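You operate a simulated robot arm through the tools that you are given. There is no shell and no other tool. Be economical: measure what you need, move in short steps, check, and stop when the job is done.

You run a simulated two-armed robot. Do the job below in one go: nothing can be reset, and whatever is moved stays where it is left.

## Task
Pick up the alder carton with one hand, pass it to the other hand and put it on the wide white table left front. Set down upright: alder carton.
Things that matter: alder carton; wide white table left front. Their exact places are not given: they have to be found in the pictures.

The check looks at the end state, three seconds after you hand in, the way a careful person would. Anything else that was tipped, shoved, dropped, spilled or broken makes it a failure.

## Robot
Two 7-joint arms with two-finger grippers on one trunk, on a base that drives. Base frame: it is fixed to the floor where the robot stands at the start and does not move with it; the origin is under the middle of the robot, x ahead of it, y to its left, z up; the surface under the hand at the start is at about z = 78. Units: cm, degrees, N and s.
The left shoulder is at the start at [6, 12.3, 94.5], the right one opposite. With the tool pointing down near the work surface each hand reaches from about 34 to 80 cm from the robot's upright axis, wherever it stands, measured 20 degrees to its own side. Places, roughly: wide white table left front [-200, -270, 80]. Payload 1.47 kg a hand.
The TCP of each hand is the grasp point between the finger pads, 1.6 cm short of the fingertips. In the tool frame z runs along the fingers and y along their closing line. Largest opening 8.7 cm; the body of the gripper starts 5.5 cm behind the TCP.
Orientation is told as [roll, pitch, yaw] about the base's x, y, z axes, in that order, counted from this pose: with the fingers straight down and closing along the base's y, the tool's x points along the base's -x, its y along +y and its z along -z.

## Interface
- The arms move only by the tool arm_command. It takes "left_rows", "right_rows" or both (then of equal length, played together; a hand with none holds still); each is a list of rows, each an object (a shift or turn left out is 0, a gripper value left out holds the last) with "angular": the turn, a rotation vector about the base's x, y, z in units of 45 degrees (1.0 is 45 degrees), a list of three; "translation": the shift along the base's x, y, z in units of 250 mm (1.0 is 250 mm), a list of three; "claw": the finger opening in cm, from 0 to 8.7. In form: [{"angular": [rx, ry, rz], "translation": [dx, dy, dz], "claw": claw}, ...]. A call has 1 to 8 rows; each row is the pose to reach, as a shift and turn from the pose commanded when the call began. A call with a number of a shift or a turn outside -1 to 1 is refused whole. A row lasts 0.2 s, in which the tool goes at most 5 cm and 8.6 degrees; a call with a longer step from one row to the next is refused whole, and so is a gripper value outside its range. A pose out of reach is approached as far as the arm can. The call stops where the force on the tool passes 40 N (or 10 N more than at its start, if that is more) or the arm is blocked; 0.2 s more then pass. The fingers move at their own pace (about 15.3 cm/s each) and stop on an object; they squeeze with about 28 N. The grip force told is the motor's: it shows also when the fingers shut on nothing. Time passes only in rows, and 0.2 s behind the last, so rows that repeat a pose let the fingers close. The reply holds the time, the measured pose of the TCP, the force on the tool along the base axes, the opening and the grip force, in the units named above and with some noise, with the torque about the TCP (base axes, N m) and any sound that the robot's microphone picked up.
- Cameras (640 x 400 px; columns grow to the right, rows downward): "scene" is now at [9.16, 2.62, 150.88]; the picture's right is [0.42, -0.91, 0.00], its down [-0.59, -0.27, -0.76] and it looks along [0.69, 0.31, -0.65] (base axes); focal length 250 px, centre (320, 200). "left" rides on the left gripper at [7.3, -1.2, -9] in its tool frame; the picture's right is [0.16, 0.99, 0.00], its down [-0.72, 0.12, -0.68] and it looks along [-0.67, 0.11, 0.73] (tool axes); focal length 247 px, centre (320, 200). "right" rides on the right gripper at [7.3, 1.2, -9] in its tool frame; the picture's right is [-0.16, 0.99, 0.00], its down [-0.72, -0.12, -0.68] and it looks along [-0.67, -0.11, 0.73] (tool axes); focal length 247 px, centre (320, 200).
- capture(camera): a new picture of that camera. The clock stands still meanwhile.
- lift_body(by): slides the trunk up (or, below 0, down) by that many cm; the arms and the scene camera ride with it, the base frame stays. It gives what a move gives, with no picture.
- steer(legs): drives the robot by 1 to 6 legs, each [ahead, left, turn to the left] in cm, cm and degrees, along the robot's own axes; the way and the turn of a leg run together, so that a leg with both is an arc; at most 150 cm and 180 degrees a leg. The arms and the cameras ride along, it lands a little off, and it stops where it bumps. It gives what a move gives.
- head_to(pan, tilt): turns the head with the scene camera to pan (to the left, within 120 degrees either way) and tilt (down, from -29 to 69), counted from straight ahead of the robot. It gives what a move gives.
- locate(camera, pixels): for up to 12 pixels [column, row] of the newest picture of that camera ("zoom" is the newest enlarged one), the place [x, y, z] in the base frame of the surface seen there, good to about 0.3 cm, but the place of the scene camera against the robot may be out by one fixed shift of up to 1.2 cm in any direction. The clock stands still meanwhile.
- close_up(camera, box): a new picture of the part [left, top, right, bottom] of that camera's present view, enlarged. The clock stands still meanwhile.
- finish_job(): hands the job in; it is judged then, once.

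Work in short steps. Measure before you move; look again where a grasp or a placing could have gone wrong, and mend it. You have 80 turns and 70 pictures in all, those below and enlarged ones among them. Open the grippers and draw the arms clear of the work before you hand the job in, unless the task says otherwise; then end with one line.

The tools are called as a command line: name --argument value ..., lists and objects as JSON in quotes. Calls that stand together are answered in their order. arm_command: Moves the arms, as the interface text tells. Its arguments: {"type":"object","properties":{"left_rows":{"type":"array","items":{"type":"object","properties":{"angular":{"type":"array","items":{"type":"number"}},"translation":{"type":"array","items":{"type":"number"}},"claw":{"type":"number"}}}},"right_rows":{"type":"array","items":{"type":"object","properties":{"angular":{"type":"array","items":{"type":"number"}},"translation":{"type":"array","items":{"type":"number"}},"claw":{"type":"number"}}}}},"required":[]} The other tools are called the same way: lift_body (by) slides the trunk up or down; steer (legs) drives the base; head_to (pan, tilt) turns the head that bears the scene camera; capture (camera) takes a picture; locate (camera, pixels) gives the place of the surface under pixels of a picture; close_up (camera, box) takes an enlarged picture of a part of a camera's view; finish_job () hands the job in.

At the start:

```text
time_s: 0.0
left_ee_pos: [47.51, 43.34, 109.18]
left_orientation: [0.0, 0.1, 0.0]
left_force: [-1.6, 0.2, 0.1]
left_ft_torque: [-0.02, 0.02, 0.05]
left_gripper_width: 8.69
left_grip_force: 0.1
right_ee_pos: [60.09, -7.6, 107.62]
right_orientation: [0.0, 0.0, 0.0]
right_force: [0.3, -0.6, -0.2]
right_ft_torque: [-0.03, 0.03, 0.01]
right_gripper_width: 8.71
right_grip_force: 0.1
trunk travel left (down, up): [-10.0, 13.0]
robot x, y, heading: [0.05, -0.01, 0.1]
head pan, tilt: [24.5, 40.8]
```

scene: 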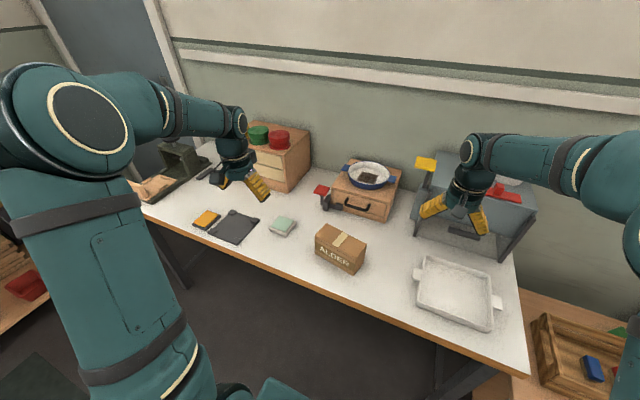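
right: 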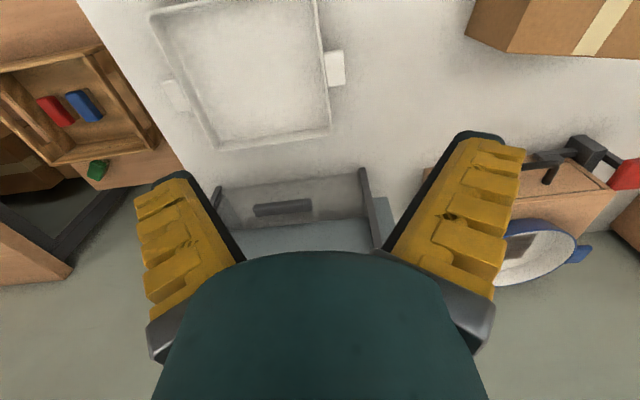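
left: 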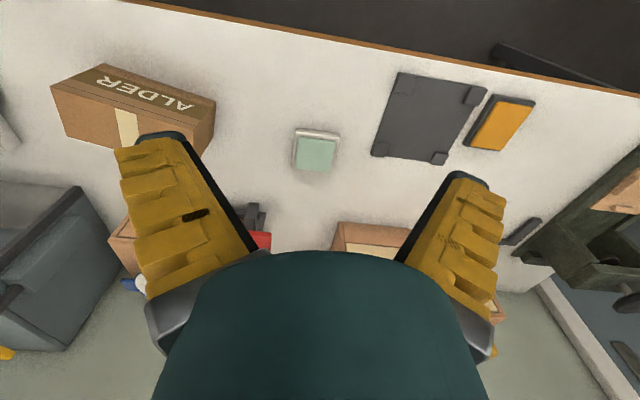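

The alder carton is at about (340,250) in the scene picture. I take an enlarged view to measure its corners.

close_up --camera "scene" --box '[280, 200, 400, 290]'

locate --camera "scene" --pixels '[[322, 227], [340, 240], [364, 243], [358, 270], [318, 254], [300, 250], [380, 270], [350, 225], [365, 205], [430, 255]]'

```text
4.44 times, centred on (340, 245) of scene
```

zoom: 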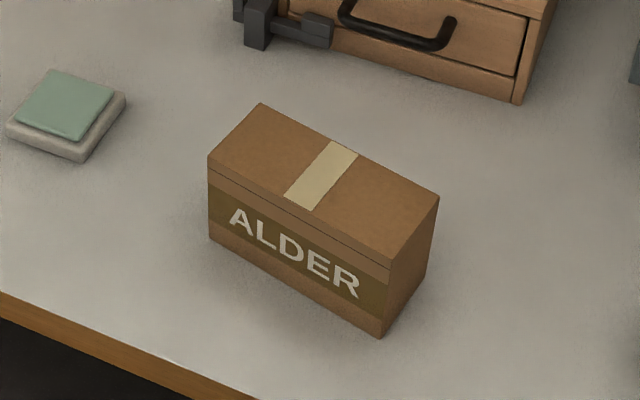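

```text
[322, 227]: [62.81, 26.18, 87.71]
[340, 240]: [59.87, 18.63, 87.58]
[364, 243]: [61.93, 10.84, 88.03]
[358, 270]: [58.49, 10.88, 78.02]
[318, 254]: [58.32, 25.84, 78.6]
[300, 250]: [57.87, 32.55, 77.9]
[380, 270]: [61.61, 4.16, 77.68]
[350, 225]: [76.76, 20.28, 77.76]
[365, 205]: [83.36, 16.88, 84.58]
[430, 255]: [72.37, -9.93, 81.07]
```

locate --camera "zoom" --pixels '[[261, 106], [211, 156], [389, 260], [436, 198], [212, 238], [380, 335], [424, 276], [320, 175], [300, 230]]'

head_to --pan -120 --tilt 20

capture --camera "scene"

```text
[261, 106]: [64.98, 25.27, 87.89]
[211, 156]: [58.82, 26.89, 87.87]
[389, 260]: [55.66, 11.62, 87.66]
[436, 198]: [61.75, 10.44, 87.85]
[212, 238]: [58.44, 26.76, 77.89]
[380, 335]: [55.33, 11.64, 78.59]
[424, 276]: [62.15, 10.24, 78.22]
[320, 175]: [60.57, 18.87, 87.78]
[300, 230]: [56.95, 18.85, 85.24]
```

```text
time_s: 2.3
left_ee_pos: [47.71, 43.38, 109.2]
left_orientation: [0.0, -0.1, 0.2]
left_force: [-0.5, -0.2, 0.2]
left_ft_torque: [0.01, -0.03, 0.03]
left_gripper_width: 8.7
left_grip_force: 0.0
right_ee_pos: [60.12, -7.64, 107.68]
right_orientation: [0.0, 0.0, -0.1]
right_force: [0.2, 1.1, 0.6]
right_ft_torque: [0.0, -0.01, -0.02]
right_gripper_width: 8.69
right_grip_force: 0.0
trunk travel left (down, up): [-10.0, 13.0]
robot x, y, heading: [0.2, -0.03, -0.1]
head pan, tilt: [-120.0, 20.0]
```

```text
65 pictures are left
```

scene: 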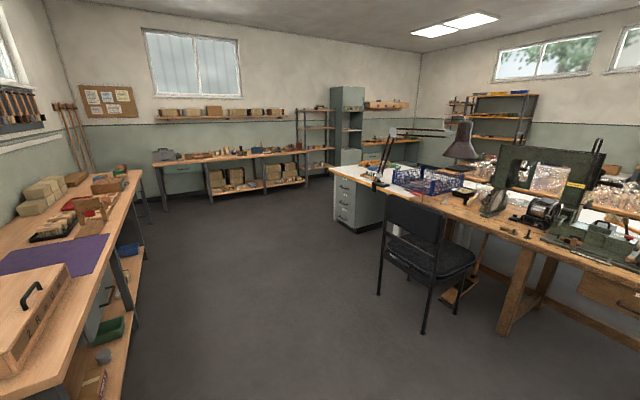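

The carton measures about 15.6 x 6.2 x 10 cm, centred at (60.3, 18.6), top at z 87.8. The target at [-200,-270,80] should project to about (353,164); I enlarge that area.

close_up --camera "scene" --box '[300, 90, 500, 240]'

locate --camera "scene" --pixels '[[353, 170], [335, 170], [400, 180], [450, 205], [500, 225], [420, 190], [230, 155], [370, 145], [400, 142], [470, 190]]'

```text
2.67 times, centred on (400, 165) of scene
```

zoom: 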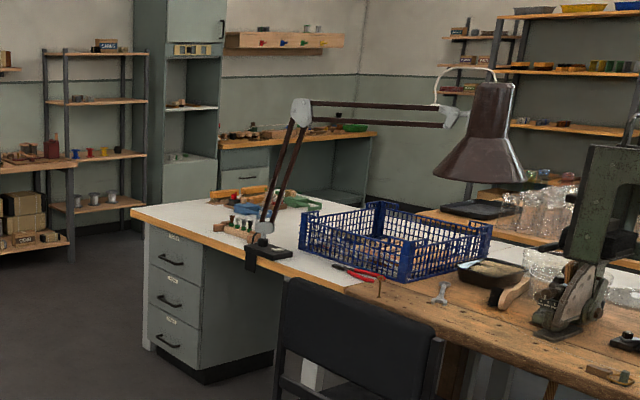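

```text
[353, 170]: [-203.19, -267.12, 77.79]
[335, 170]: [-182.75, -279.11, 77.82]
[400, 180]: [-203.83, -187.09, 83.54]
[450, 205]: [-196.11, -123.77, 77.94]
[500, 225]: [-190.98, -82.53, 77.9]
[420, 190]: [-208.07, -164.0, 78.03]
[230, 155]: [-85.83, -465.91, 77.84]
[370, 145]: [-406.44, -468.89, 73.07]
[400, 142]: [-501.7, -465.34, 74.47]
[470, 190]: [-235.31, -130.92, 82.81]
```

The target is a white desk top at z≈77.9, with its left front corner near (-183,-279). The scene camera may carry a fixed shift, so I now measure the carton through the left hand camera's first picture.

locate --camera "left" --pixels '[[54, 90], [103, 66], [214, 102], [197, 128], [120, 98], [60, 96], [110, 72], [190, 122], [300, 200]]'

close_up --camera "left" --box '[30, 50, 230, 175]'

```text
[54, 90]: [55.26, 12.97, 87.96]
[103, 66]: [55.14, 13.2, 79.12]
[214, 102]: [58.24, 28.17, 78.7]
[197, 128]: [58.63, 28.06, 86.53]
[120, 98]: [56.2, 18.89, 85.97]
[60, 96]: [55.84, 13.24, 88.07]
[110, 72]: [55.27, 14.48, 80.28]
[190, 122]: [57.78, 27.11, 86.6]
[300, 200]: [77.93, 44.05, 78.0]
```

```text
3.20 times, centred on (130, 112) of left
```

zoom: 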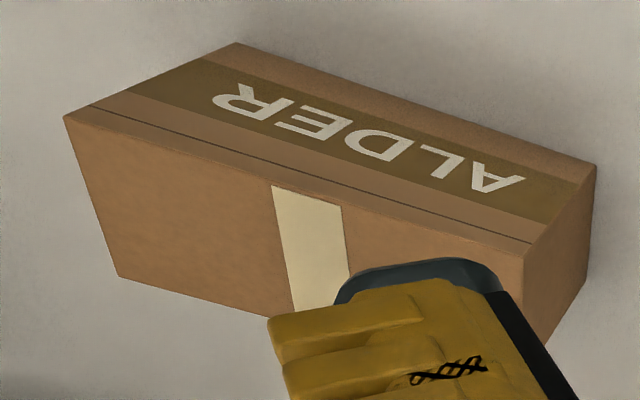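

locate --camera "zoom" --pixels '[[68, 120], [522, 258], [120, 273], [236, 46], [592, 168], [300, 195], [285, 300], [584, 275]]'

```text
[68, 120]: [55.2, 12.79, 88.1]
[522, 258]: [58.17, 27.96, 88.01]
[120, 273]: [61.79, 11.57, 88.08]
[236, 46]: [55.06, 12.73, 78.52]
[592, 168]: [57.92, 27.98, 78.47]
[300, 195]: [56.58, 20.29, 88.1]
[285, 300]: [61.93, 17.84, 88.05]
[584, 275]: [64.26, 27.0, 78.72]
```

By the hand camera the carton's centre is (59.85,19.75), top z 88.05, long axis heading 78.9°; the scene camera is out by about (-0.4,+1.1). The left hand will take the left end from above, turned and tilted outward, so I start turning it in stages.

arm_command --left_rows '[{"angular": [-0.02935, -0.02418, -0.18553], "translation": [0.043, -0.068, 0]}, {"angular": [-0.0587, -0.04835, -0.37105], "translation": [0.086, -0.136, 0]}, {"angular": [-0.08805, -0.07253, -0.55658], "translation": [0.129, -0.204, 0]}, {"angular": [-0.1174, -0.0967, -0.7421], "translation": [0.172, -0.272, 0], "claw": 8.7}]'

arm_command --left_rows '[{"angular": [-0.02935, -0.02418, -0.18553], "translation": [0.043, -0.068, 0]}, {"angular": [-0.0587, -0.04835, -0.37105], "translation": [0.086, -0.136, 0]}, {"angular": [-0.08805, -0.07253, -0.55658], "translation": [0.129, -0.204, 0]}, {"angular": [-0.1174, -0.0967, -0.7421], "translation": [0.172, -0.272, 0], "claw": 8.7}]'

arm_command --left_rows '[{"angular": [-0.02935, -0.02418, -0.18553], "translation": [0.043, -0.068, 0]}, {"angular": [-0.0587, -0.04835, -0.37105], "translation": [0.086, -0.136, 0]}, {"angular": [-0.08805, -0.07253, -0.55658], "translation": [0.129, -0.204, 0]}, {"angular": [-0.1174, -0.0967, -0.7421], "translation": [0.172, -0.272, 0], "claw": 8.7}, {"angular": [-0.1174, -0.0967, -0.7421], "translation": [0.172, -0.272, 0], "claw": 8.7}]'

capture --camera "left"

```text
time_s: 3.3
left_ee_pos: [51.93, 36.48, 109.34]
left_orientation: [-3.8, -5.6, -33.5]
left_force: [-0.8, 0.1, -0.7]
left_ft_torque: [0.0, 0.0, -0.01]
left_gripper_width: 8.71
left_grip_force: 0.1
right_ee_pos: [60.09, -7.78, 107.6]
right_orientation: [0.0, 0.0, -0.1]
right_force: [0.8, -0.1, 0.3]
right_ft_torque: [0.02, 0.0, -0.04]
right_gripper_width: 8.74
right_grip_force: 0.0
trunk travel left (down, up): [-10.0, 13.0]
robot x, y, heading: [-0.04, -0.02, 0.1]
head pan, tilt: [-120.0, 20.0]
```

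```text
time_s: 4.3
left_ee_pos: [56.03, 29.65, 109.29]
left_orientation: [-3.8, -12.3, -66.8]
left_force: [0.4, 0.4, 0.2]
left_ft_torque: [-0.04, 0.03, 0.01]
left_gripper_width: 8.68
left_grip_force: 0.1
right_ee_pos: [60.1, -7.64, 107.54]
right_orientation: [-0.1, -0.1, 0.0]
right_force: [0.2, 0.4, -0.7]
right_ft_torque: [-0.02, 0.02, 0.01]
right_gripper_width: 8.7
right_grip_force: 0.1
trunk travel left (down, up): [-10.0, 13.0]
robot x, y, heading: [-0.24, -0.19, -0.0]
head pan, tilt: [-120.0, 20.0]
```

```text
time_s: 5.5
left_ee_pos: [60.5, 23.01, 109.26]
left_orientation: [0.2, -18.0, -101.2]
left_force: [0.9, 0.6, -1.0]
left_ft_torque: [0.03, 0.0, -0.01]
left_gripper_width: 8.72
left_grip_force: 0.0
right_ee_pos: [60.06, -7.62, 107.52]
right_orientation: [0.0, 0.0, -0.1]
right_force: [-0.1, -0.3, 0.3]
right_ft_torque: [0.01, 0.01, 0.01]
right_gripper_width: 8.71
right_grip_force: 0.1
trunk travel left (down, up): [-10.0, 13.0]
robot x, y, heading: [-0.05, 0.21, 0.1]
head pan, tilt: [-120.0, 20.0]
```

```text
62 pictures are left
```

left: 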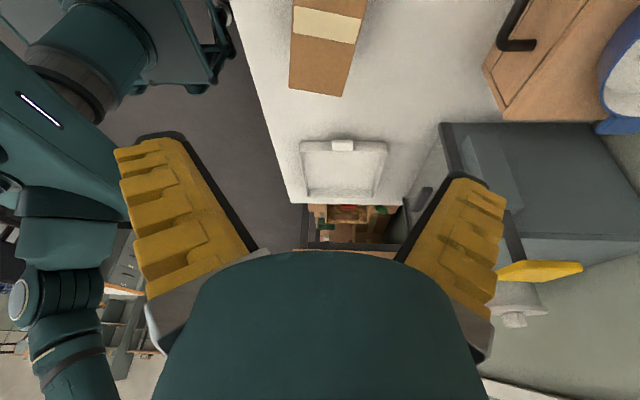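

The hand is above the carton's left end with the carton centred between the fingers. I check the edges seen here before descending.

locate --camera "left" --pixels '[[292, 60], [290, 86], [341, 94], [361, 30], [325, 25], [298, 5], [365, 5]]'

```text
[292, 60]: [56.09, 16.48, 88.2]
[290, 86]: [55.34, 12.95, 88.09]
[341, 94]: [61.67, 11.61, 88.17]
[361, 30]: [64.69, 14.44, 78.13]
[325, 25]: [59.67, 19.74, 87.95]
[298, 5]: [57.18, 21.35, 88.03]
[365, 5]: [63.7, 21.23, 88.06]
```

Edges agree with the plan within 0.3 cm, so I descend to just above the carton and look.

arm_command --left_rows '[{"translation": [0, 0, -0.19]}, {"translation": [0, 0, -0.38]}, {"translation": [0, 0, -0.57]}, {"translation": [0, 0, -0.7]}, {"translation": [0, 0, -0.7]}]'

capture --camera "left"

```text
time_s: 6.7
left_ee_pos: [60.53, 22.71, 91.92]
left_orientation: [0.0, -18.0, -101.1]
left_force: [0.7, 0.9, 0.1]
left_ft_torque: [0.02, 0.04, 0.04]
left_gripper_width: 8.72
left_grip_force: 0.0
right_ee_pos: [60.06, -7.72, 107.58]
right_orientation: [0.0, 0.0, 0.1]
right_force: [0.4, -0.4, -0.5]
right_ft_torque: [-0.02, -0.01, 0.01]
right_gripper_width: 8.7
right_grip_force: 0.1
trunk travel left (down, up): [-10.0, 13.0]
robot x, y, heading: [-0.06, -0.22, -0.2]
head pan, tilt: [-120.0, 20.0]
```

```text
61 pictures are left
```

left: 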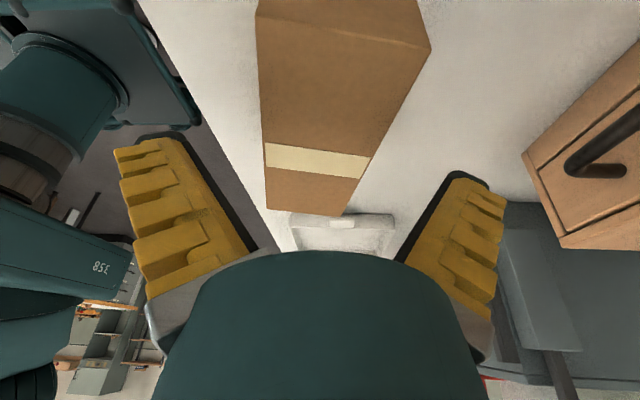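

The carton still lies between the fingers; I measure its near corners to centre the grip exactly.

locate --camera "left" --pixels '[[260, 14], [426, 50], [261, 60], [416, 70], [270, 205], [342, 213]]'

```text
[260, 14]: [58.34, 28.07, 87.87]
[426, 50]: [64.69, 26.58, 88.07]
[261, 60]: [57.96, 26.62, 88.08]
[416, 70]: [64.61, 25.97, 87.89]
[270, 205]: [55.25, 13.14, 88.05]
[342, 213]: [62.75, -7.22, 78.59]
```

Centre confirmed at (60.0,19.7), so the hand is aligned; I go down 7.5 cm and close.

arm_command --left_rows '[{"translation": [0.003, 0.003, -0.15]}, {"translation": [0.003, 0.003, -0.3]}, {"translation": [0.003, 0.003, -0.3], "claw": 4}, {"translation": [0.003, 0.003, -0.3], "claw": 4}, {"translation": [0.003, 0.003, -0.3], "claw": 4}]'

```text
time_s: 7.5
left_ee_pos: [60.88, 22.84, 84.68]
left_orientation: [0.7, -17.9, -101.5]
left_force: [-0.6, -2.5, 14.0]
left_ft_torque: [0.79, 0.17, 0.01]
left_gripper_width: 8.41
left_grip_force: 27.6
right_ee_pos: [59.95, -7.78, 107.74]
right_orientation: [0.1, -0.1, 0.0]
right_force: [-0.4, -0.2, 0.5]
right_ft_torque: [-0.03, -0.01, 0.01]
right_gripper_width: 8.71
right_grip_force: 0.0
trunk travel left (down, up): [-10.0, 13.0]
robot x, y, heading: [-0.36, -0.09, -0.1]
head pan, tilt: [-120.0, 20.0]
stopped in row 4 (left hand): the force on the tool passed its limit at 44 N (the readings are from after the stop); the commanded pose is now the measured one
```

The move stopped with the fingers blocked at 8.41 cm and an upward force, which is unexpected. I look with both cameras.

capture --camera "left"

head_to --pan 20 --tilt 45

close_up --camera "scene" --box '[240, 130, 440, 255]'

```text
60 pictures are left
```

left: 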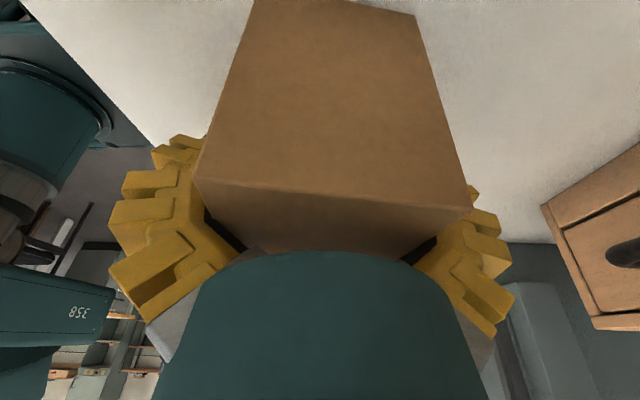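

```text
time_s: 9.8
left_ee_pos: [60.86, 22.9, 84.63]
left_orientation: [0.8, -17.7, -101.4]
left_force: [5.5, -2.3, 34.6]
left_ft_torque: [0.88, 0.67, -0.06]
left_gripper_width: 8.33
left_grip_force: 27.9
right_ee_pos: [59.89, -7.72, 107.75]
right_orientation: [0.0, 0.0, 0.0]
right_force: [0.6, -0.6, -0.2]
right_ft_torque: [-0.02, 0.03, -0.01]
right_gripper_width: 8.72
right_grip_force: 0.0
trunk travel left (down, up): [-10.0, 13.0]
robot x, y, heading: [0.29, 0.31, -0.0]
head pan, tilt: [20.0, 45.0]
```

```text
3.20 times, centred on (340, 192) of scene
```

zoom: 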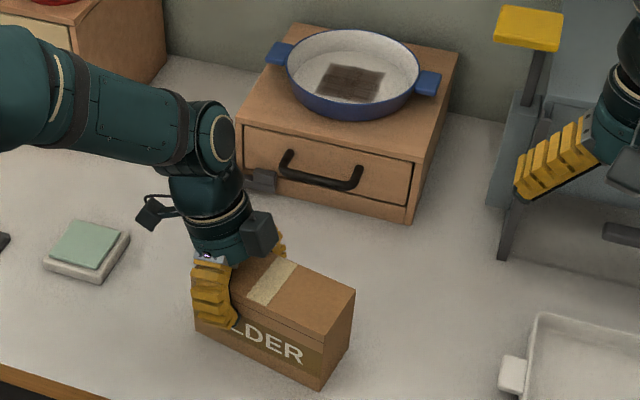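

The fingers seem to be jammed on something near their base while the carton is only 6.5 cm wide. I take close views of the gripped hand and of the open right gripper.

close_up --camera "scene" --box '[285, 175, 365, 255]'

close_up --camera "scene" --box '[390, 110, 490, 210]'

locate --camera "left" --pixels '[[197, 178], [466, 210], [256, 5], [412, 18], [320, 230], [190, 145], [475, 195], [215, 225], [440, 240]]'

```text
5.00 times, centred on (325, 215) of scene
```

zoom: 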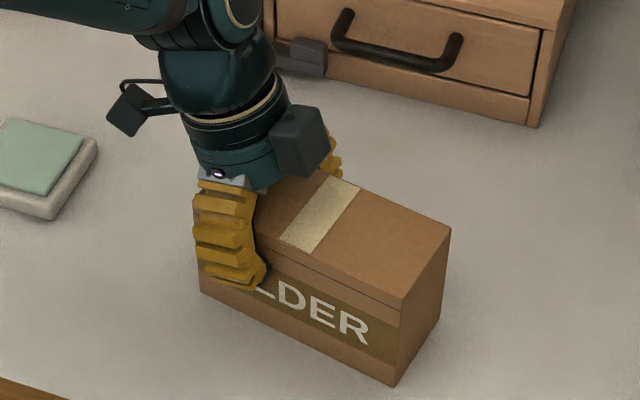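

```text
4.00 times, centred on (440, 160) of scene
```

zoom: 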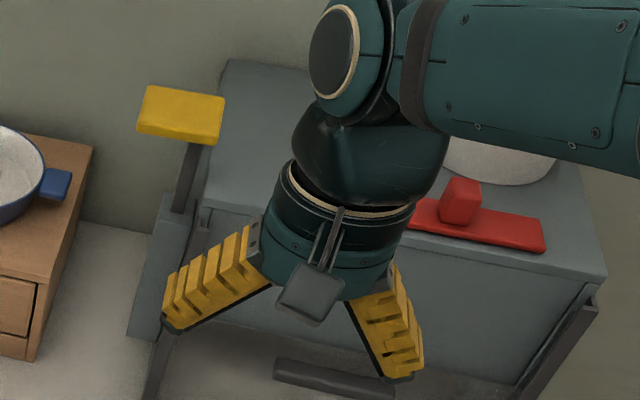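

```text
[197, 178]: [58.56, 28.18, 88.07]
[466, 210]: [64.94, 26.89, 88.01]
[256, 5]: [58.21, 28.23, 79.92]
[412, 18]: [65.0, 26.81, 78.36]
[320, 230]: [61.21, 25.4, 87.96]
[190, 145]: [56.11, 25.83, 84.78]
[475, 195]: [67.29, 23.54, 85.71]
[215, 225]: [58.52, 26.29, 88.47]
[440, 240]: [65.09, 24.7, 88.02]
```

The fingers are splayed when open and the palm sits nearly on the carton's top, so I suspect a wedge. I open, rise 2 cm and close again to compare.

arm_command --left_rows '[{"claw": 8.7}, {"claw": 8.7}, {"translation": [0, 0, 0.06]}, {"translation": [0, 0, 0.06]}]'

arm_command --left_rows '[{"claw": 7}, {"claw": 5}, {"claw": 4}, {"claw": 4}]'

capture --camera "left"

```text
time_s: 10.8
left_ee_pos: [60.87, 22.79, 85.96]
left_orientation: [0.3, -17.9, -101.3]
left_force: [-0.7, 0.6, 0.3]
left_ft_torque: [0.01, -0.01, 0.0]
left_gripper_width: 8.75
left_grip_force: 0.3
right_ee_pos: [60.11, -7.71, 107.68]
right_orientation: [0.1, -0.1, -0.1]
right_force: [-0.1, -0.5, -0.7]
right_ft_torque: [-0.01, 0.0, 0.01]
right_gripper_width: 8.7
right_grip_force: 0.1
trunk travel left (down, up): [-10.0, 13.0]
robot x, y, heading: [0.06, 0.31, 0.1]
head pan, tilt: [20.0, 45.0]
```

```text
time_s: 11.8
left_ee_pos: [60.98, 22.8, 86.01]
left_orientation: [0.5, -17.9, -101.3]
left_force: [-1.2, 0.2, 1.6]
left_ft_torque: [0.32, 0.02, 0.08]
left_gripper_width: 7.93
left_grip_force: 28.1
right_ee_pos: [60.03, -7.73, 107.7]
right_orientation: [-0.1, -0.1, 0.0]
right_force: [0.0, -0.4, 0.5]
right_ft_torque: [-0.01, 0.02, 0.02]
right_gripper_width: 8.67
right_grip_force: 0.1
trunk travel left (down, up): [-10.0, 13.0]
robot x, y, heading: [-0.12, -0.02, -0.0]
head pan, tilt: [20.0, 45.0]
```

```text
56 pictures are left
```

left: 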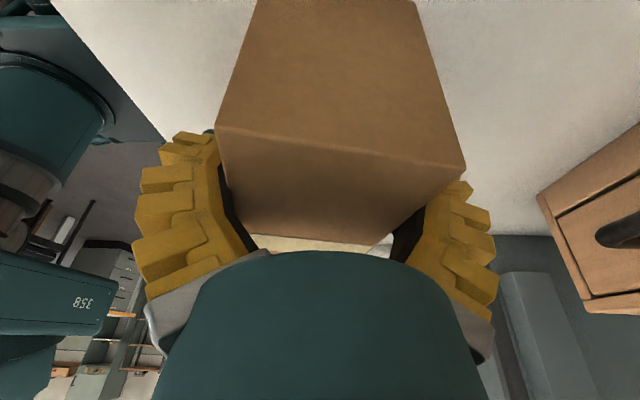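

The fingers are soft and wrap around the carton; here the grip (28 N) gives little stray force, so this is a real hold. I lift slightly as a test.

arm_command --left_rows '[{"translation": [0, 0, 0.04]}, {"translation": [0, 0, 0.12]}, {"translation": [0, 0, 0.16]}, {"translation": [0, 0, 0.16]}]'

close_up --camera "scene" --box '[240, 130, 440, 255]'

```text
time_s: 12.8
left_ee_pos: [60.85, 22.9, 89.89]
left_orientation: [0.5, -17.9, -101.4]
left_force: [0.2, 0.0, -2.9]
left_ft_torque: [0.06, -0.06, 0.01]
left_gripper_width: 7.93
left_grip_force: 27.7
right_ee_pos: [60.06, -7.72, 107.55]
right_orientation: [0.1, 0.0, 0.0]
right_force: [-0.6, -0.2, 0.0]
right_ft_torque: [0.01, 0.01, 0.0]
right_gripper_width: 8.71
right_grip_force: 0.0
trunk travel left (down, up): [-10.0, 13.0]
robot x, y, heading: [0.0, -0.06, 0.2]
head pan, tilt: [20.0, 45.0]
```

```text
3.20 times, centred on (340, 192) of scene
```

zoom: 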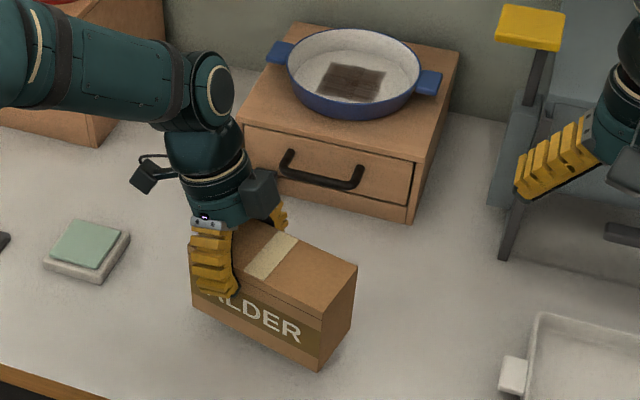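

The carton hangs firmly (about 3 N). I lift it higher with the left hand, while the right hand backs off to the right and turns into its mirrored pose.

arm_command --left_rows '[{"translation": [0, 0, 0.128]}, {"translation": [0, 0, 0.256]}, {"translation": [0, 0, 0.384]}, {"translation": [0, 0, 0.512]}, {"translation": [0, 0, 0.64]}]' --right_rows '[{"angular": [0.02752, -0.03346, 0.1738], "translation": [-0.016, -0.07, 0.01]}, {"angular": [0.05504, -0.06692, 0.3476], "translation": [-0.032, -0.14, 0.02]}, {"angular": [0.08256, -0.10038, 0.5214], "translation": [-0.048, -0.21, 0.03]}, {"angular": [0.11008, -0.13384, 0.6952], "translation": [-0.064, -0.28, 0.04]}, {"angular": [0.1376, -0.1673, 0.869], "translation": [-0.08, -0.35, 0.05], "claw": 8.7}]'

arm_command --right_rows '[{"angular": [0.02752, -0.03346, 0.1738], "translation": [-0.016, -0.07, 0.01]}, {"angular": [0.05504, -0.06692, 0.3476], "translation": [-0.032, -0.14, 0.02]}, {"angular": [0.08256, -0.10038, 0.5214], "translation": [-0.048, -0.21, 0.03]}, {"angular": [0.11008, -0.13384, 0.6952], "translation": [-0.064, -0.28, 0.04]}, {"angular": [0.1376, -0.1673, 0.869], "translation": [-0.08, -0.35, 0.05], "claw": 8.7}]'

capture --camera "scene"

```text
time_s: 13.9
left_ee_pos: [61.06, 23.18, 105.84]
left_orientation: [0.6, -17.8, -101.4]
left_force: [0.9, -0.4, -2.7]
left_ft_torque: [0.09, -0.02, -0.04]
left_gripper_width: 7.91
left_grip_force: 27.9
right_ee_pos: [58.01, -16.73, 109.03]
right_orientation: [3.2, -9.2, 38.9]
right_force: [0.1, 0.4, 0.0]
right_ft_torque: [0.01, 0.01, 0.0]
right_gripper_width: 8.66
right_grip_force: 0.1
trunk travel left (down, up): [-10.0, 13.0]
robot x, y, heading: [-0.01, -0.14, 0.1]
head pan, tilt: [20.0, 45.0]
```

```text
time_s: 15.2
left_ee_pos: [61.15, 23.11, 105.84]
left_orientation: [0.5, -17.9, -101.2]
left_force: [0.4, -0.6, -3.4]
left_ft_torque: [0.09, -0.01, 0.03]
left_gripper_width: 7.88
left_grip_force: 27.6
right_ee_pos: [55.95, -25.3, 109.94]
right_orientation: [0.0, -18.1, 79.0]
right_force: [0.6, -0.1, 0.4]
right_ft_torque: [0.0, 0.0, 0.01]
right_gripper_width: 8.7
right_grip_force: 0.1
trunk travel left (down, up): [-10.0, 13.0]
robot x, y, heading: [0.13, -0.02, 0.0]
head pan, tilt: [20.0, 45.0]
```

```text
54 pictures are left
```

scene: 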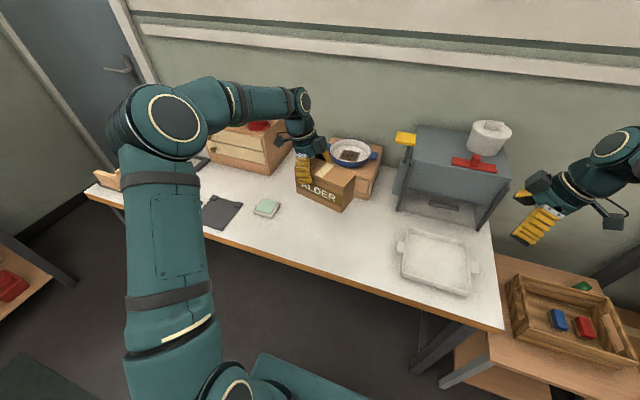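

Both hands are set. I bring the carton to the middle in front of the robot with the left hand.

arm_command --left_rows '[{"translation": [-0.032, -0.136, 0]}, {"translation": [-0.064, -0.272, 0]}, {"translation": [-0.096, -0.408, 0]}, {"translation": [-0.128, -0.544, 0]}, {"translation": [-0.16, -0.68, 0]}, {"translation": [-0.16, -0.68, 0]}]'

capture --camera "right"

head_to --pan 0 --tilt 40

capture --camera "scene"

```text
time_s: 16.6
left_ee_pos: [56.79, 5.99, 105.72]
left_orientation: [0.5, -17.8, -101.3]
left_force: [-0.4, 0.4, -3.4]
left_ft_torque: [0.12, -0.02, -0.03]
left_gripper_width: 7.86
left_grip_force: 28.2
right_ee_pos: [56.07, -25.23, 109.97]
right_orientation: [0.0, -18.0, 79.0]
right_force: [0.6, 0.1, -0.6]
right_ft_torque: [-0.05, 0.01, 0.02]
right_gripper_width: 8.7
right_grip_force: 0.1
trunk travel left (down, up): [-10.0, 13.0]
robot x, y, heading: [0.01, 0.41, -0.1]
head pan, tilt: [20.0, 45.0]
```

```text
53 pictures are left
```

right: 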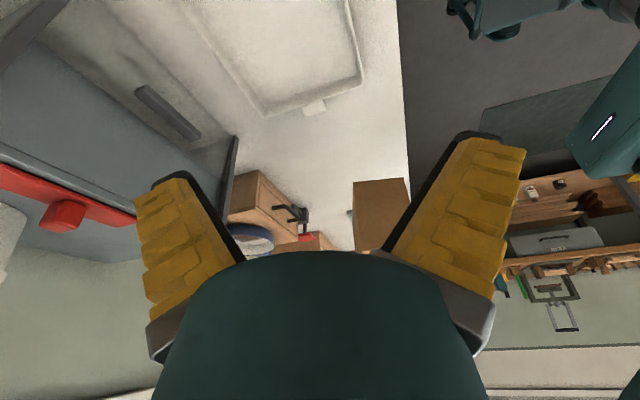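

```text
time_s: 17.4
left_ee_pos: [56.76, 5.82, 105.67]
left_orientation: [0.4, -17.9, -101.3]
left_force: [-0.1, 0.5, -2.8]
left_ft_torque: [0.11, -0.01, 0.0]
left_gripper_width: 7.86
left_grip_force: 27.9
right_ee_pos: [56.01, -25.2, 109.99]
right_orientation: [0.0, -18.0, 78.9]
right_force: [-0.3, -0.1, -0.2]
right_ft_torque: [0.03, 0.03, 0.0]
right_gripper_width: 8.71
right_grip_force: 0.1
trunk travel left (down, up): [-10.0, 13.0]
robot x, y, heading: [-0.0, -0.3, -0.2]
head pan, tilt: [0.0, 40.0]
```

```text
52 pictures are left
```

scene: 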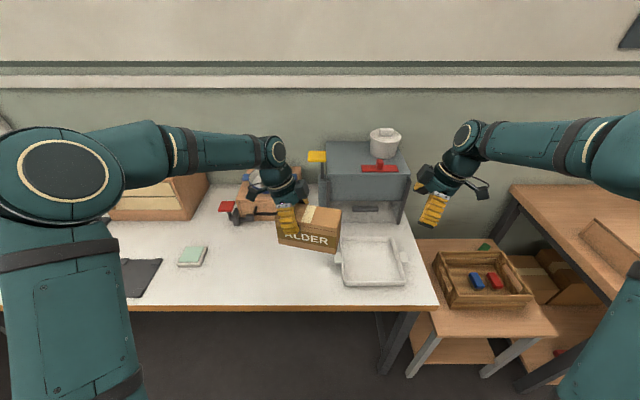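

The right camera sees the carton's end at (353–408, 180–250). I measure that end with the right camera and the carton's corners with a scene close-up.

close_up --camera "scene" --box '[250, 170, 370, 260]'

locate --camera "right" --pixels '[[355, 184], [405, 179], [358, 246], [356, 215], [404, 200], [380, 215]]'

```text
4.44 times, centred on (310, 215) of scene
```

zoom: 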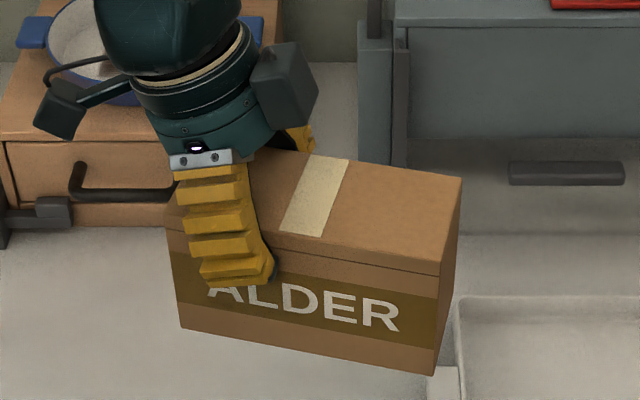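

```text
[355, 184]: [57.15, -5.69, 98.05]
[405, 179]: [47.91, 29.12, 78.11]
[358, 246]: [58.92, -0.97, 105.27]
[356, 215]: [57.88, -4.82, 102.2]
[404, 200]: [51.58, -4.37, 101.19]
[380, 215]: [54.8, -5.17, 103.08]
```

locate --camera "zoom" --pixels '[[458, 180], [437, 274], [169, 226], [433, 372], [182, 326], [345, 165], [310, 230], [400, 220], [350, 210]]'

close_up --camera "right" --box '[320, 165, 440, 260]'

```text
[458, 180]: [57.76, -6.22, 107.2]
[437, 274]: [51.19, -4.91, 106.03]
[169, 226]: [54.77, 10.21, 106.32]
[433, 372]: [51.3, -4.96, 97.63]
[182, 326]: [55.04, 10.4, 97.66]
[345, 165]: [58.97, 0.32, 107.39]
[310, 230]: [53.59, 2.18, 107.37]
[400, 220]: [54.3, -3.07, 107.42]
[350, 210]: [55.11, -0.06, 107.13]
```

```text
4.21 times, centred on (380, 212) of right
```

zoom: 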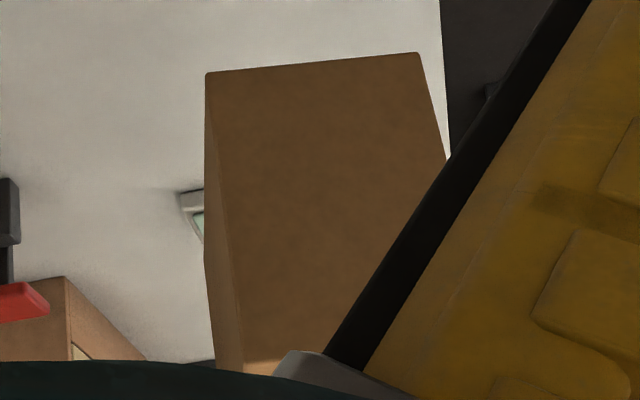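

locate --camera "zoom" --pixels '[[215, 80], [410, 60], [232, 200], [425, 130], [240, 330], [300, 340], [225, 250]]'

```text
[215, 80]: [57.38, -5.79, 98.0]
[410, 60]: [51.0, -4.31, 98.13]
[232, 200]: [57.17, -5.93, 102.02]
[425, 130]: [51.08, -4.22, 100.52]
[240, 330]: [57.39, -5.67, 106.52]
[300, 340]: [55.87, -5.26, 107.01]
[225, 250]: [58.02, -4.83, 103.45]
```

The carton is level; its right end face is centred at (54.25,-5.0) with the top at z≈107.5. I bring the right hand to an entry point on the carton's axis at (52.6,-12.4,105.5).

arm_command --right_rows '[{"angular": [0, 0, -0.031], "translation": [-0.034, 0.128, -0.045]}, {"angular": [0, 0, -0.031], "translation": [-0.068, 0.256, -0.09]}, {"angular": [0, 0, -0.031], "translation": [-0.102, 0.384, -0.135]}, {"angular": [0, 0, -0.031], "translation": [-0.136, 0.512, -0.18]}, {"angular": [0, 0, -0.031], "translation": [-0.136, 0.512, -0.18], "claw": 8.7}]'

capture --camera "right"

close_up --camera "scene" --box '[250, 140, 410, 260]'

```text
time_s: 18.6
left_ee_pos: [56.68, 5.82, 105.66]
left_orientation: [0.5, -17.8, -101.4]
left_force: [-0.8, -0.2, -2.5]
left_ft_torque: [0.09, -0.03, 0.01]
left_gripper_width: 7.81
left_grip_force: 28.3
right_ee_pos: [52.9, -12.43, 105.83]
right_orientation: [0.0, -18.0, 77.4]
right_force: [0.3, 0.0, 0.6]
right_ft_torque: [0.0, -0.01, -0.01]
right_gripper_width: 8.72
right_grip_force: 0.0
trunk travel left (down, up): [-10.0, 13.0]
robot x, y, heading: [-0.23, 0.08, 0.1]
head pan, tilt: [0.0, 40.0]
```

```text
49 pictures are left
```

right: 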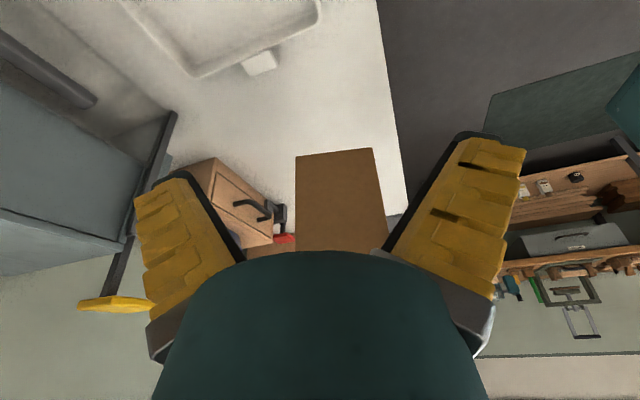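

```text
3.33 times, centred on (330, 200) of scene
```

zoom: 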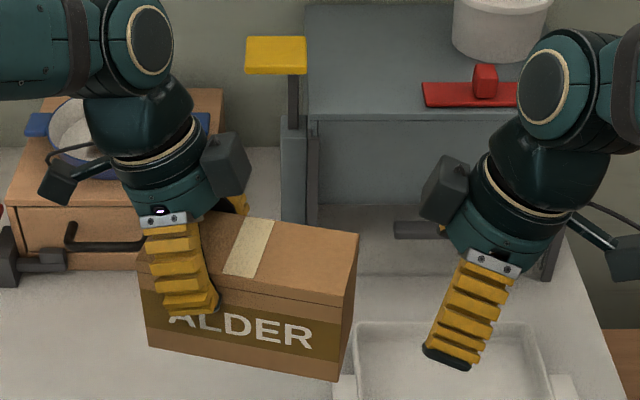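

Each hand bears a grey block on its inner side (left at (225,165), right at (450,190) in the zoom) that could collide. I measure them.

locate --camera "zoom" --pixels '[[240, 150], [247, 185], [230, 205], [205, 170], [425, 205], [430, 170], [445, 225], [465, 190], [170, 225], [485, 262], [170, 310], [445, 360]]'

```text
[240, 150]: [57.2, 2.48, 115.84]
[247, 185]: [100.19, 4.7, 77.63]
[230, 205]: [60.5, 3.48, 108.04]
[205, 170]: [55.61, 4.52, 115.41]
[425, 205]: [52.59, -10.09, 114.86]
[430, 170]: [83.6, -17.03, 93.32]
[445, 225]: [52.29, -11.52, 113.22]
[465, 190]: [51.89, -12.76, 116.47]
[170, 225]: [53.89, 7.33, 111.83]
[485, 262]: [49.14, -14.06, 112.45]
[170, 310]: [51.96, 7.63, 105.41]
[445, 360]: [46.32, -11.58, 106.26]
```

With the planned separation the blocks would clear by only about 0.6 cm, so the right hand will grip 1 cm nearer the end and tilt 6° more outward. I move in about two thirds of the way and look.

arm_command --right_rows '[{"angular": [0.13, -0.029, 0], "translation": [0.012, 0.06, 0]}, {"angular": [0.13, -0.029, 0], "translation": [0.036, 0.18, -0.004]}, {"angular": [0.13, -0.029, 0], "translation": [0.056, 0.28, -0.008]}, {"angular": [0.13, -0.029, 0], "translation": [0.056, 0.28, -0.008]}]'

capture --camera "right"

close_up --camera "scene" --box '[250, 140, 410, 260]'

```text
time_s: 19.6
left_ee_pos: [56.86, 5.81, 105.63]
left_orientation: [0.6, -17.9, -101.4]
left_force: [0.4, -0.5, -2.2]
left_ft_torque: [0.09, -0.03, 0.0]
left_gripper_width: 7.84
left_grip_force: 28.3
right_ee_pos: [54.33, -5.53, 105.44]
right_orientation: [0.0, -24.0, 77.5]
right_force: [-0.9, 0.3, -0.6]
right_ft_torque: [0.0, 0.01, 0.0]
right_gripper_width: 8.69
right_grip_force: 0.1
trunk travel left (down, up): [-10.0, 13.0]
robot x, y, heading: [0.28, 0.24, -0.0]
head pan, tilt: [0.0, 40.0]
```

```text
47 pictures are left
```

right: 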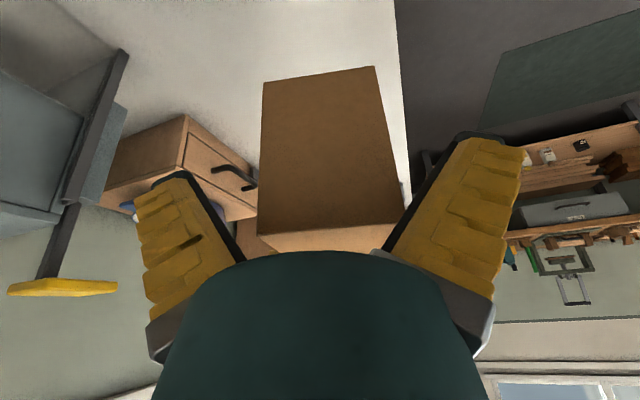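

```text
3.33 times, centred on (330, 200) of scene
```

zoom: 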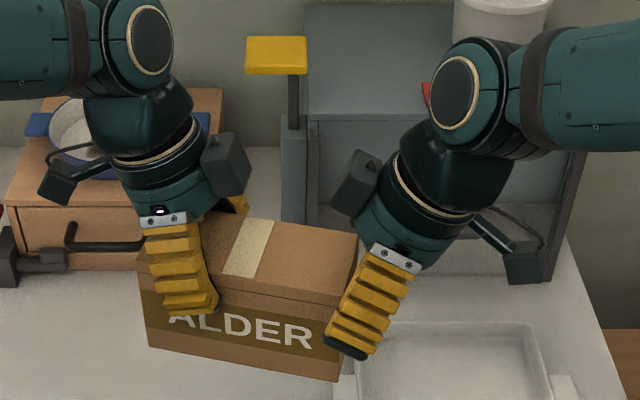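

The box is centred between the right fingers and the blocks still have about 5.8 cm between them. I advance the last 4 cm and close the right hand.

arm_command --right_rows '[{"translation": [0.017, 0.08, 0.004]}, {"translation": [0.03, 0.156, 0.008]}, {"translation": [0.03, 0.156, 0.008]}, {"translation": [0.03, 0.156, 0.008], "claw": 7.5}, {"translation": [0.03, 0.156, 0.008], "claw": 6}, {"translation": [0.03, 0.156, 0.008], "claw": 4}, {"translation": [0.03, 0.156, 0.008], "claw": 4}]'

capture --camera "right"

close_up --camera "scene" --box '[250, 140, 410, 260]'

```text
time_s: 21.2
left_ee_pos: [56.82, 5.84, 105.68]
left_orientation: [0.5, -17.9, -101.4]
left_force: [-9.8, 2.0, 2.7]
left_ft_torque: [-0.19, -0.04, -0.33]
left_gripper_width: 7.45
left_grip_force: 29.0
right_ee_pos: [54.75, -1.69, 105.51]
right_orientation: [0.0, -24.0, 77.4]
right_force: [11.5, -3.4, -5.2]
right_ft_torque: [-0.13, 0.16, -0.51]
right_gripper_width: 7.59
right_grip_force: 27.9
trunk travel left (down, up): [-10.0, 13.0]
robot x, y, heading: [-0.27, -0.22, 0.0]
head pan, tilt: [0.0, 40.0]
```

```text
45 pictures are left
```

right: 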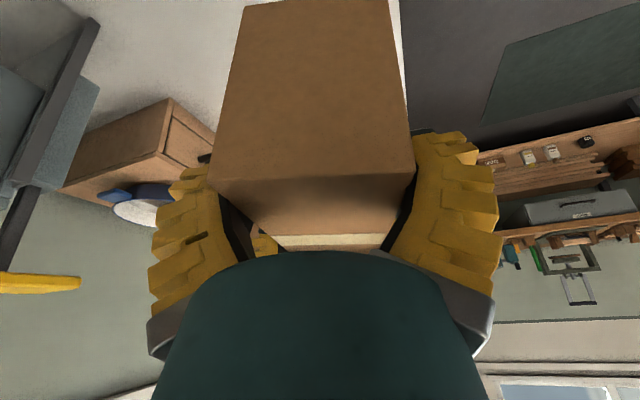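

```text
3.33 times, centred on (330, 200) of scene
```

zoom: 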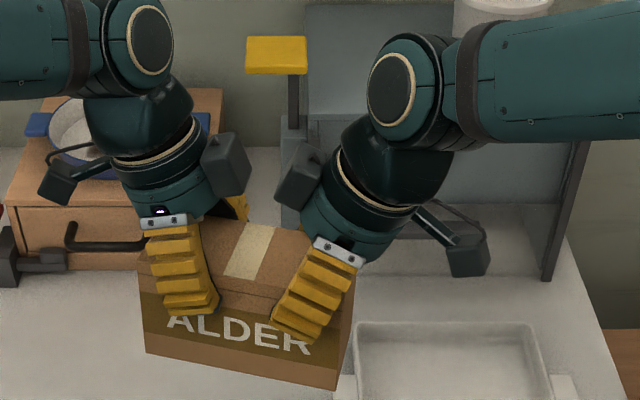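

Both hands hold the carton (28–29 N each, widths stable, small opposing forces). I open the left hand and let the right hold.

arm_command --left_rows '[{"claw": 8.0}, {"claw": 8.7}, {"claw": 8.7}]'

close_up --camera "scene" --box '[250, 140, 410, 260]'

capture --camera "left"

```text
time_s: 22.0
left_ee_pos: [56.92, 5.86, 105.69]
left_orientation: [0.4, -17.9, -101.2]
left_force: [-0.4, -0.8, 0.5]
left_ft_torque: [0.04, 0.01, 0.0]
left_gripper_width: 8.68
left_grip_force: 0.1
right_ee_pos: [54.85, -1.63, 105.58]
right_orientation: [0.0, -24.1, 77.6]
right_force: [0.2, 0.2, -2.7]
right_ft_torque: [-0.14, -0.02, 0.0]
right_gripper_width: 7.59
right_grip_force: 27.3
trunk travel left (down, up): [-10.0, 13.0]
robot x, y, heading: [0.46, -0.2, 0.0]
head pan, tilt: [0.0, 40.0]
```

```text
3.33 times, centred on (330, 200) of scene
```

zoom: 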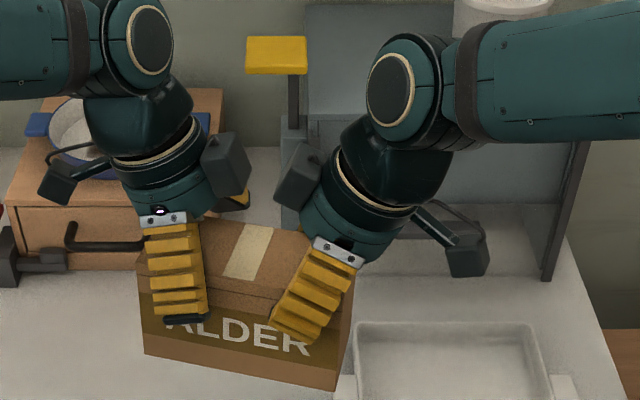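

```text
42 pictures are left
```

left: 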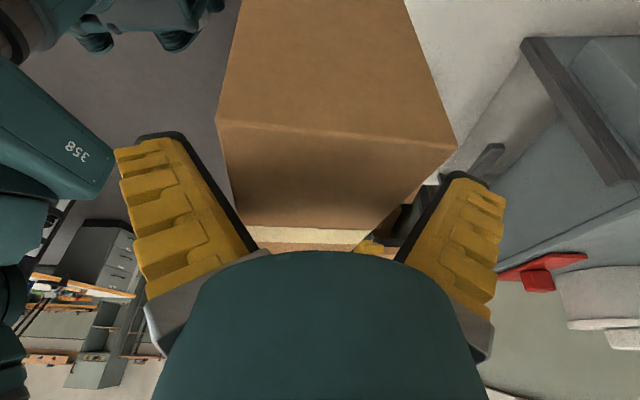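

The right hand alone carries the carton, still level. I draw the left hand back along its fingers, up and to the left.

arm_command --left_rows '[{"translation": [0.011, 0.055, 0.171]}, {"translation": [0.022, 0.11, 0.342]}, {"translation": [0.033, 0.2, 0.49]}, {"translation": [0.0, 0.38, 0.52]}, {"translation": [-0.03, 0.56, 0.52]}, {"translation": [-0.06, 0.74, 0.52]}, {"translation": [-0.09, 0.92, 0.52]}]'

capture --camera "scene"

```text
time_s: 23.6
left_ee_pos: [54.73, 29.31, 118.79]
left_orientation: [0.5, -18.0, -101.4]
left_force: [-0.3, 0.6, 0.3]
left_ft_torque: [-0.01, 0.0, 0.0]
left_gripper_width: 8.73
left_grip_force: 0.1
right_ee_pos: [54.71, -1.57, 105.68]
right_orientation: [0.0, -24.0, 77.4]
right_force: [0.7, -0.7, -2.5]
right_ft_torque: [-0.14, 0.01, -0.01]
right_gripper_width: 7.57
right_grip_force: 28.3
trunk travel left (down, up): [-10.0, 13.0]
robot x, y, heading: [0.05, 0.19, -0.1]
head pan, tilt: [0.0, 40.0]
```

```text
41 pictures are left
```

scene: 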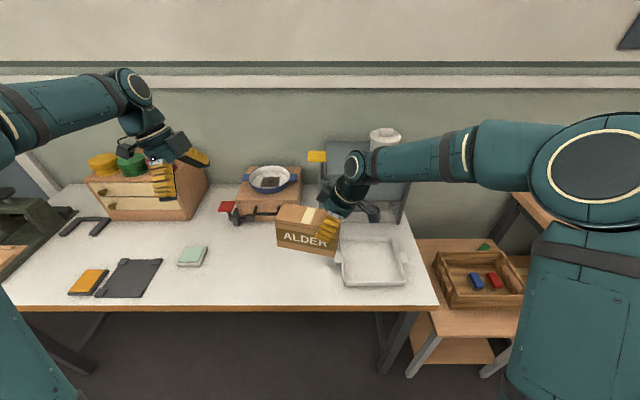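

The left hand is clear. I raise the carton 12 cm, pull both hands in a little for travel, and then back away from the table by 60 cm.

arm_command --left_rows '[{"translation": [-0.1, 0, 0]}, {"translation": [-0.2, 0, 0]}, {"translation": [-0.3, 0, 0]}, {"translation": [-0.3, 0, 0]}]' --right_rows '[{"translation": [0, -0.05, 0.16]}, {"translation": [-0.1, -0.1, 0.32]}, {"translation": [-0.2, -0.15, 0.44]}, {"translation": [-0.28, -0.2, 0.48]}]'

steer --legs '[[-60, 0, 0]]'

head_to --pan -120 --tilt 28

capture --camera "scene"

```text
time_s: 24.6
left_ee_pos: [47.31, 28.82, 118.9]
left_orientation: [0.5, -17.9, -101.3]
left_force: [0.3, 0.2, 0.4]
left_ft_torque: [0.0, 0.0, -0.04]
left_gripper_width: 8.71
left_grip_force: 0.0
right_ee_pos: [47.92, -6.58, 117.54]
right_orientation: [0.0, -24.0, 77.5]
right_force: [0.2, -0.5, -3.6]
right_ft_torque: [-0.16, 0.03, -0.01]
right_gripper_width: 7.56
right_grip_force: 28.0
trunk travel left (down, up): [-10.0, 13.0]
robot x, y, heading: [-0.03, -0.1, 0.0]
head pan, tilt: [0.0, 40.0]
```

```text
time_s: 28.0
left_ee_pos: [-12.62, 28.68, 119.0]
left_orientation: [0.5, -17.9, -102.1]
left_force: [-0.6, -0.2, 0.0]
left_ft_torque: [0.03, -0.01, 0.04]
left_gripper_width: 8.71
left_grip_force: 0.1
right_ee_pos: [-12.3, -6.75, 117.45]
right_orientation: [0.0, -24.1, 76.9]
right_force: [-0.6, -0.2, -3.5]
right_ft_torque: [-0.1, 0.03, 0.01]
right_gripper_width: 7.51
right_grip_force: 27.9
trunk travel left (down, up): [-10.0, 13.0]
robot x, y, heading: [-60.48, 0.21, -0.6]
head pan, tilt: [0.0, 40.0]
```

```text
time_s: 30.0
left_ee_pos: [-12.5, 28.74, 118.96]
left_orientation: [0.6, -17.9, -101.9]
left_force: [0.1, 0.8, 0.5]
left_ft_torque: [-0.02, -0.01, -0.01]
left_gripper_width: 8.7
left_grip_force: 0.0
right_ee_pos: [-12.18, -6.82, 117.51]
right_orientation: [0.0, -24.0, 76.9]
right_force: [-0.2, -0.2, -2.8]
right_ft_torque: [-0.09, 0.01, 0.02]
right_gripper_width: 7.48
right_grip_force: 27.6
trunk travel left (down, up): [-10.0, 13.0]
robot x, y, heading: [-60.43, -0.03, -0.3]
head pan, tilt: [-120.0, 28.0]
```

```text
40 pictures are left
```

scene: 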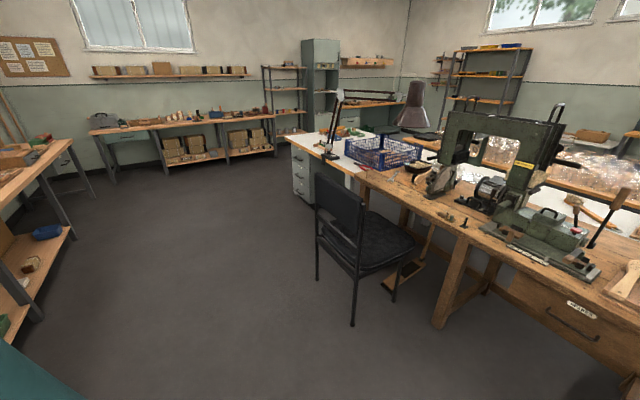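

I measure the chair, the desk's front edge and the right-hand bench to plan the drive.

locate --camera "scene" --pixels '[[318, 178], [360, 190], [353, 323], [318, 280], [395, 300], [288, 140], [358, 175], [300, 205], [72, 235], [70, 145], [330, 158], [440, 328]]'

close_up --camera "scene" --box '[260, 90, 440, 210]'

```text
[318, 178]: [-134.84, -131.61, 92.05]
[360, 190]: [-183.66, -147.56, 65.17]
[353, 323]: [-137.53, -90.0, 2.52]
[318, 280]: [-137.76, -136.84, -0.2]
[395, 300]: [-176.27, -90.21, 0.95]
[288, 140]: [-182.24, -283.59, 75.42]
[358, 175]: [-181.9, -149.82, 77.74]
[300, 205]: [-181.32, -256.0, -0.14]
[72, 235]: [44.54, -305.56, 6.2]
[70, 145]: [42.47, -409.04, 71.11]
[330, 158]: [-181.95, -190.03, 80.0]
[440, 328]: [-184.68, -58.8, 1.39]
```

```text
3.33 times, centred on (350, 150) of scene
```

zoom: 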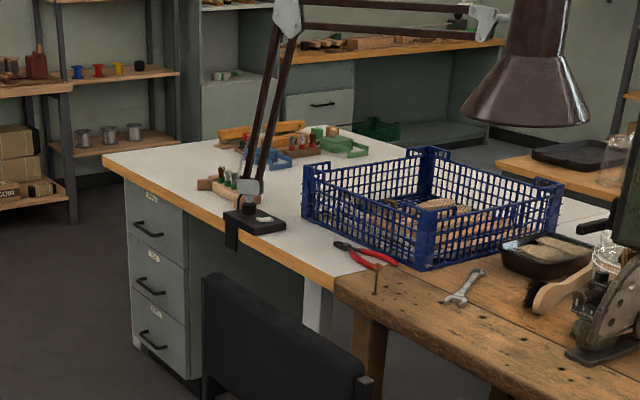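

locate --camera "zoom" --pixels '[[104, 160], [190, 145], [200, 185], [235, 205], [240, 225], [215, 138], [150, 165], [250, 160], [200, 160], [335, 280], [285, 228]]'

capture --camera "right"

```text
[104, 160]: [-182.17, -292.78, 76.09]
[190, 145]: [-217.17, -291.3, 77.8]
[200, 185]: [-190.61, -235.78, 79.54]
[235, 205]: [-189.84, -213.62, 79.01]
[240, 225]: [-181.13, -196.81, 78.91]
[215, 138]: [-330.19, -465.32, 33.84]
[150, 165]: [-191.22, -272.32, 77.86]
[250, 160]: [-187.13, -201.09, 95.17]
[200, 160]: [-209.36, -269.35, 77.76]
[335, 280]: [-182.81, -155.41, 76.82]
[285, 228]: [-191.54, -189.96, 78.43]
```

```text
38 pictures are left
```

right: 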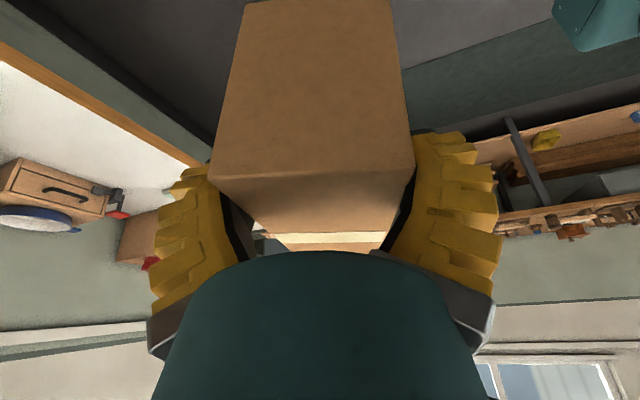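

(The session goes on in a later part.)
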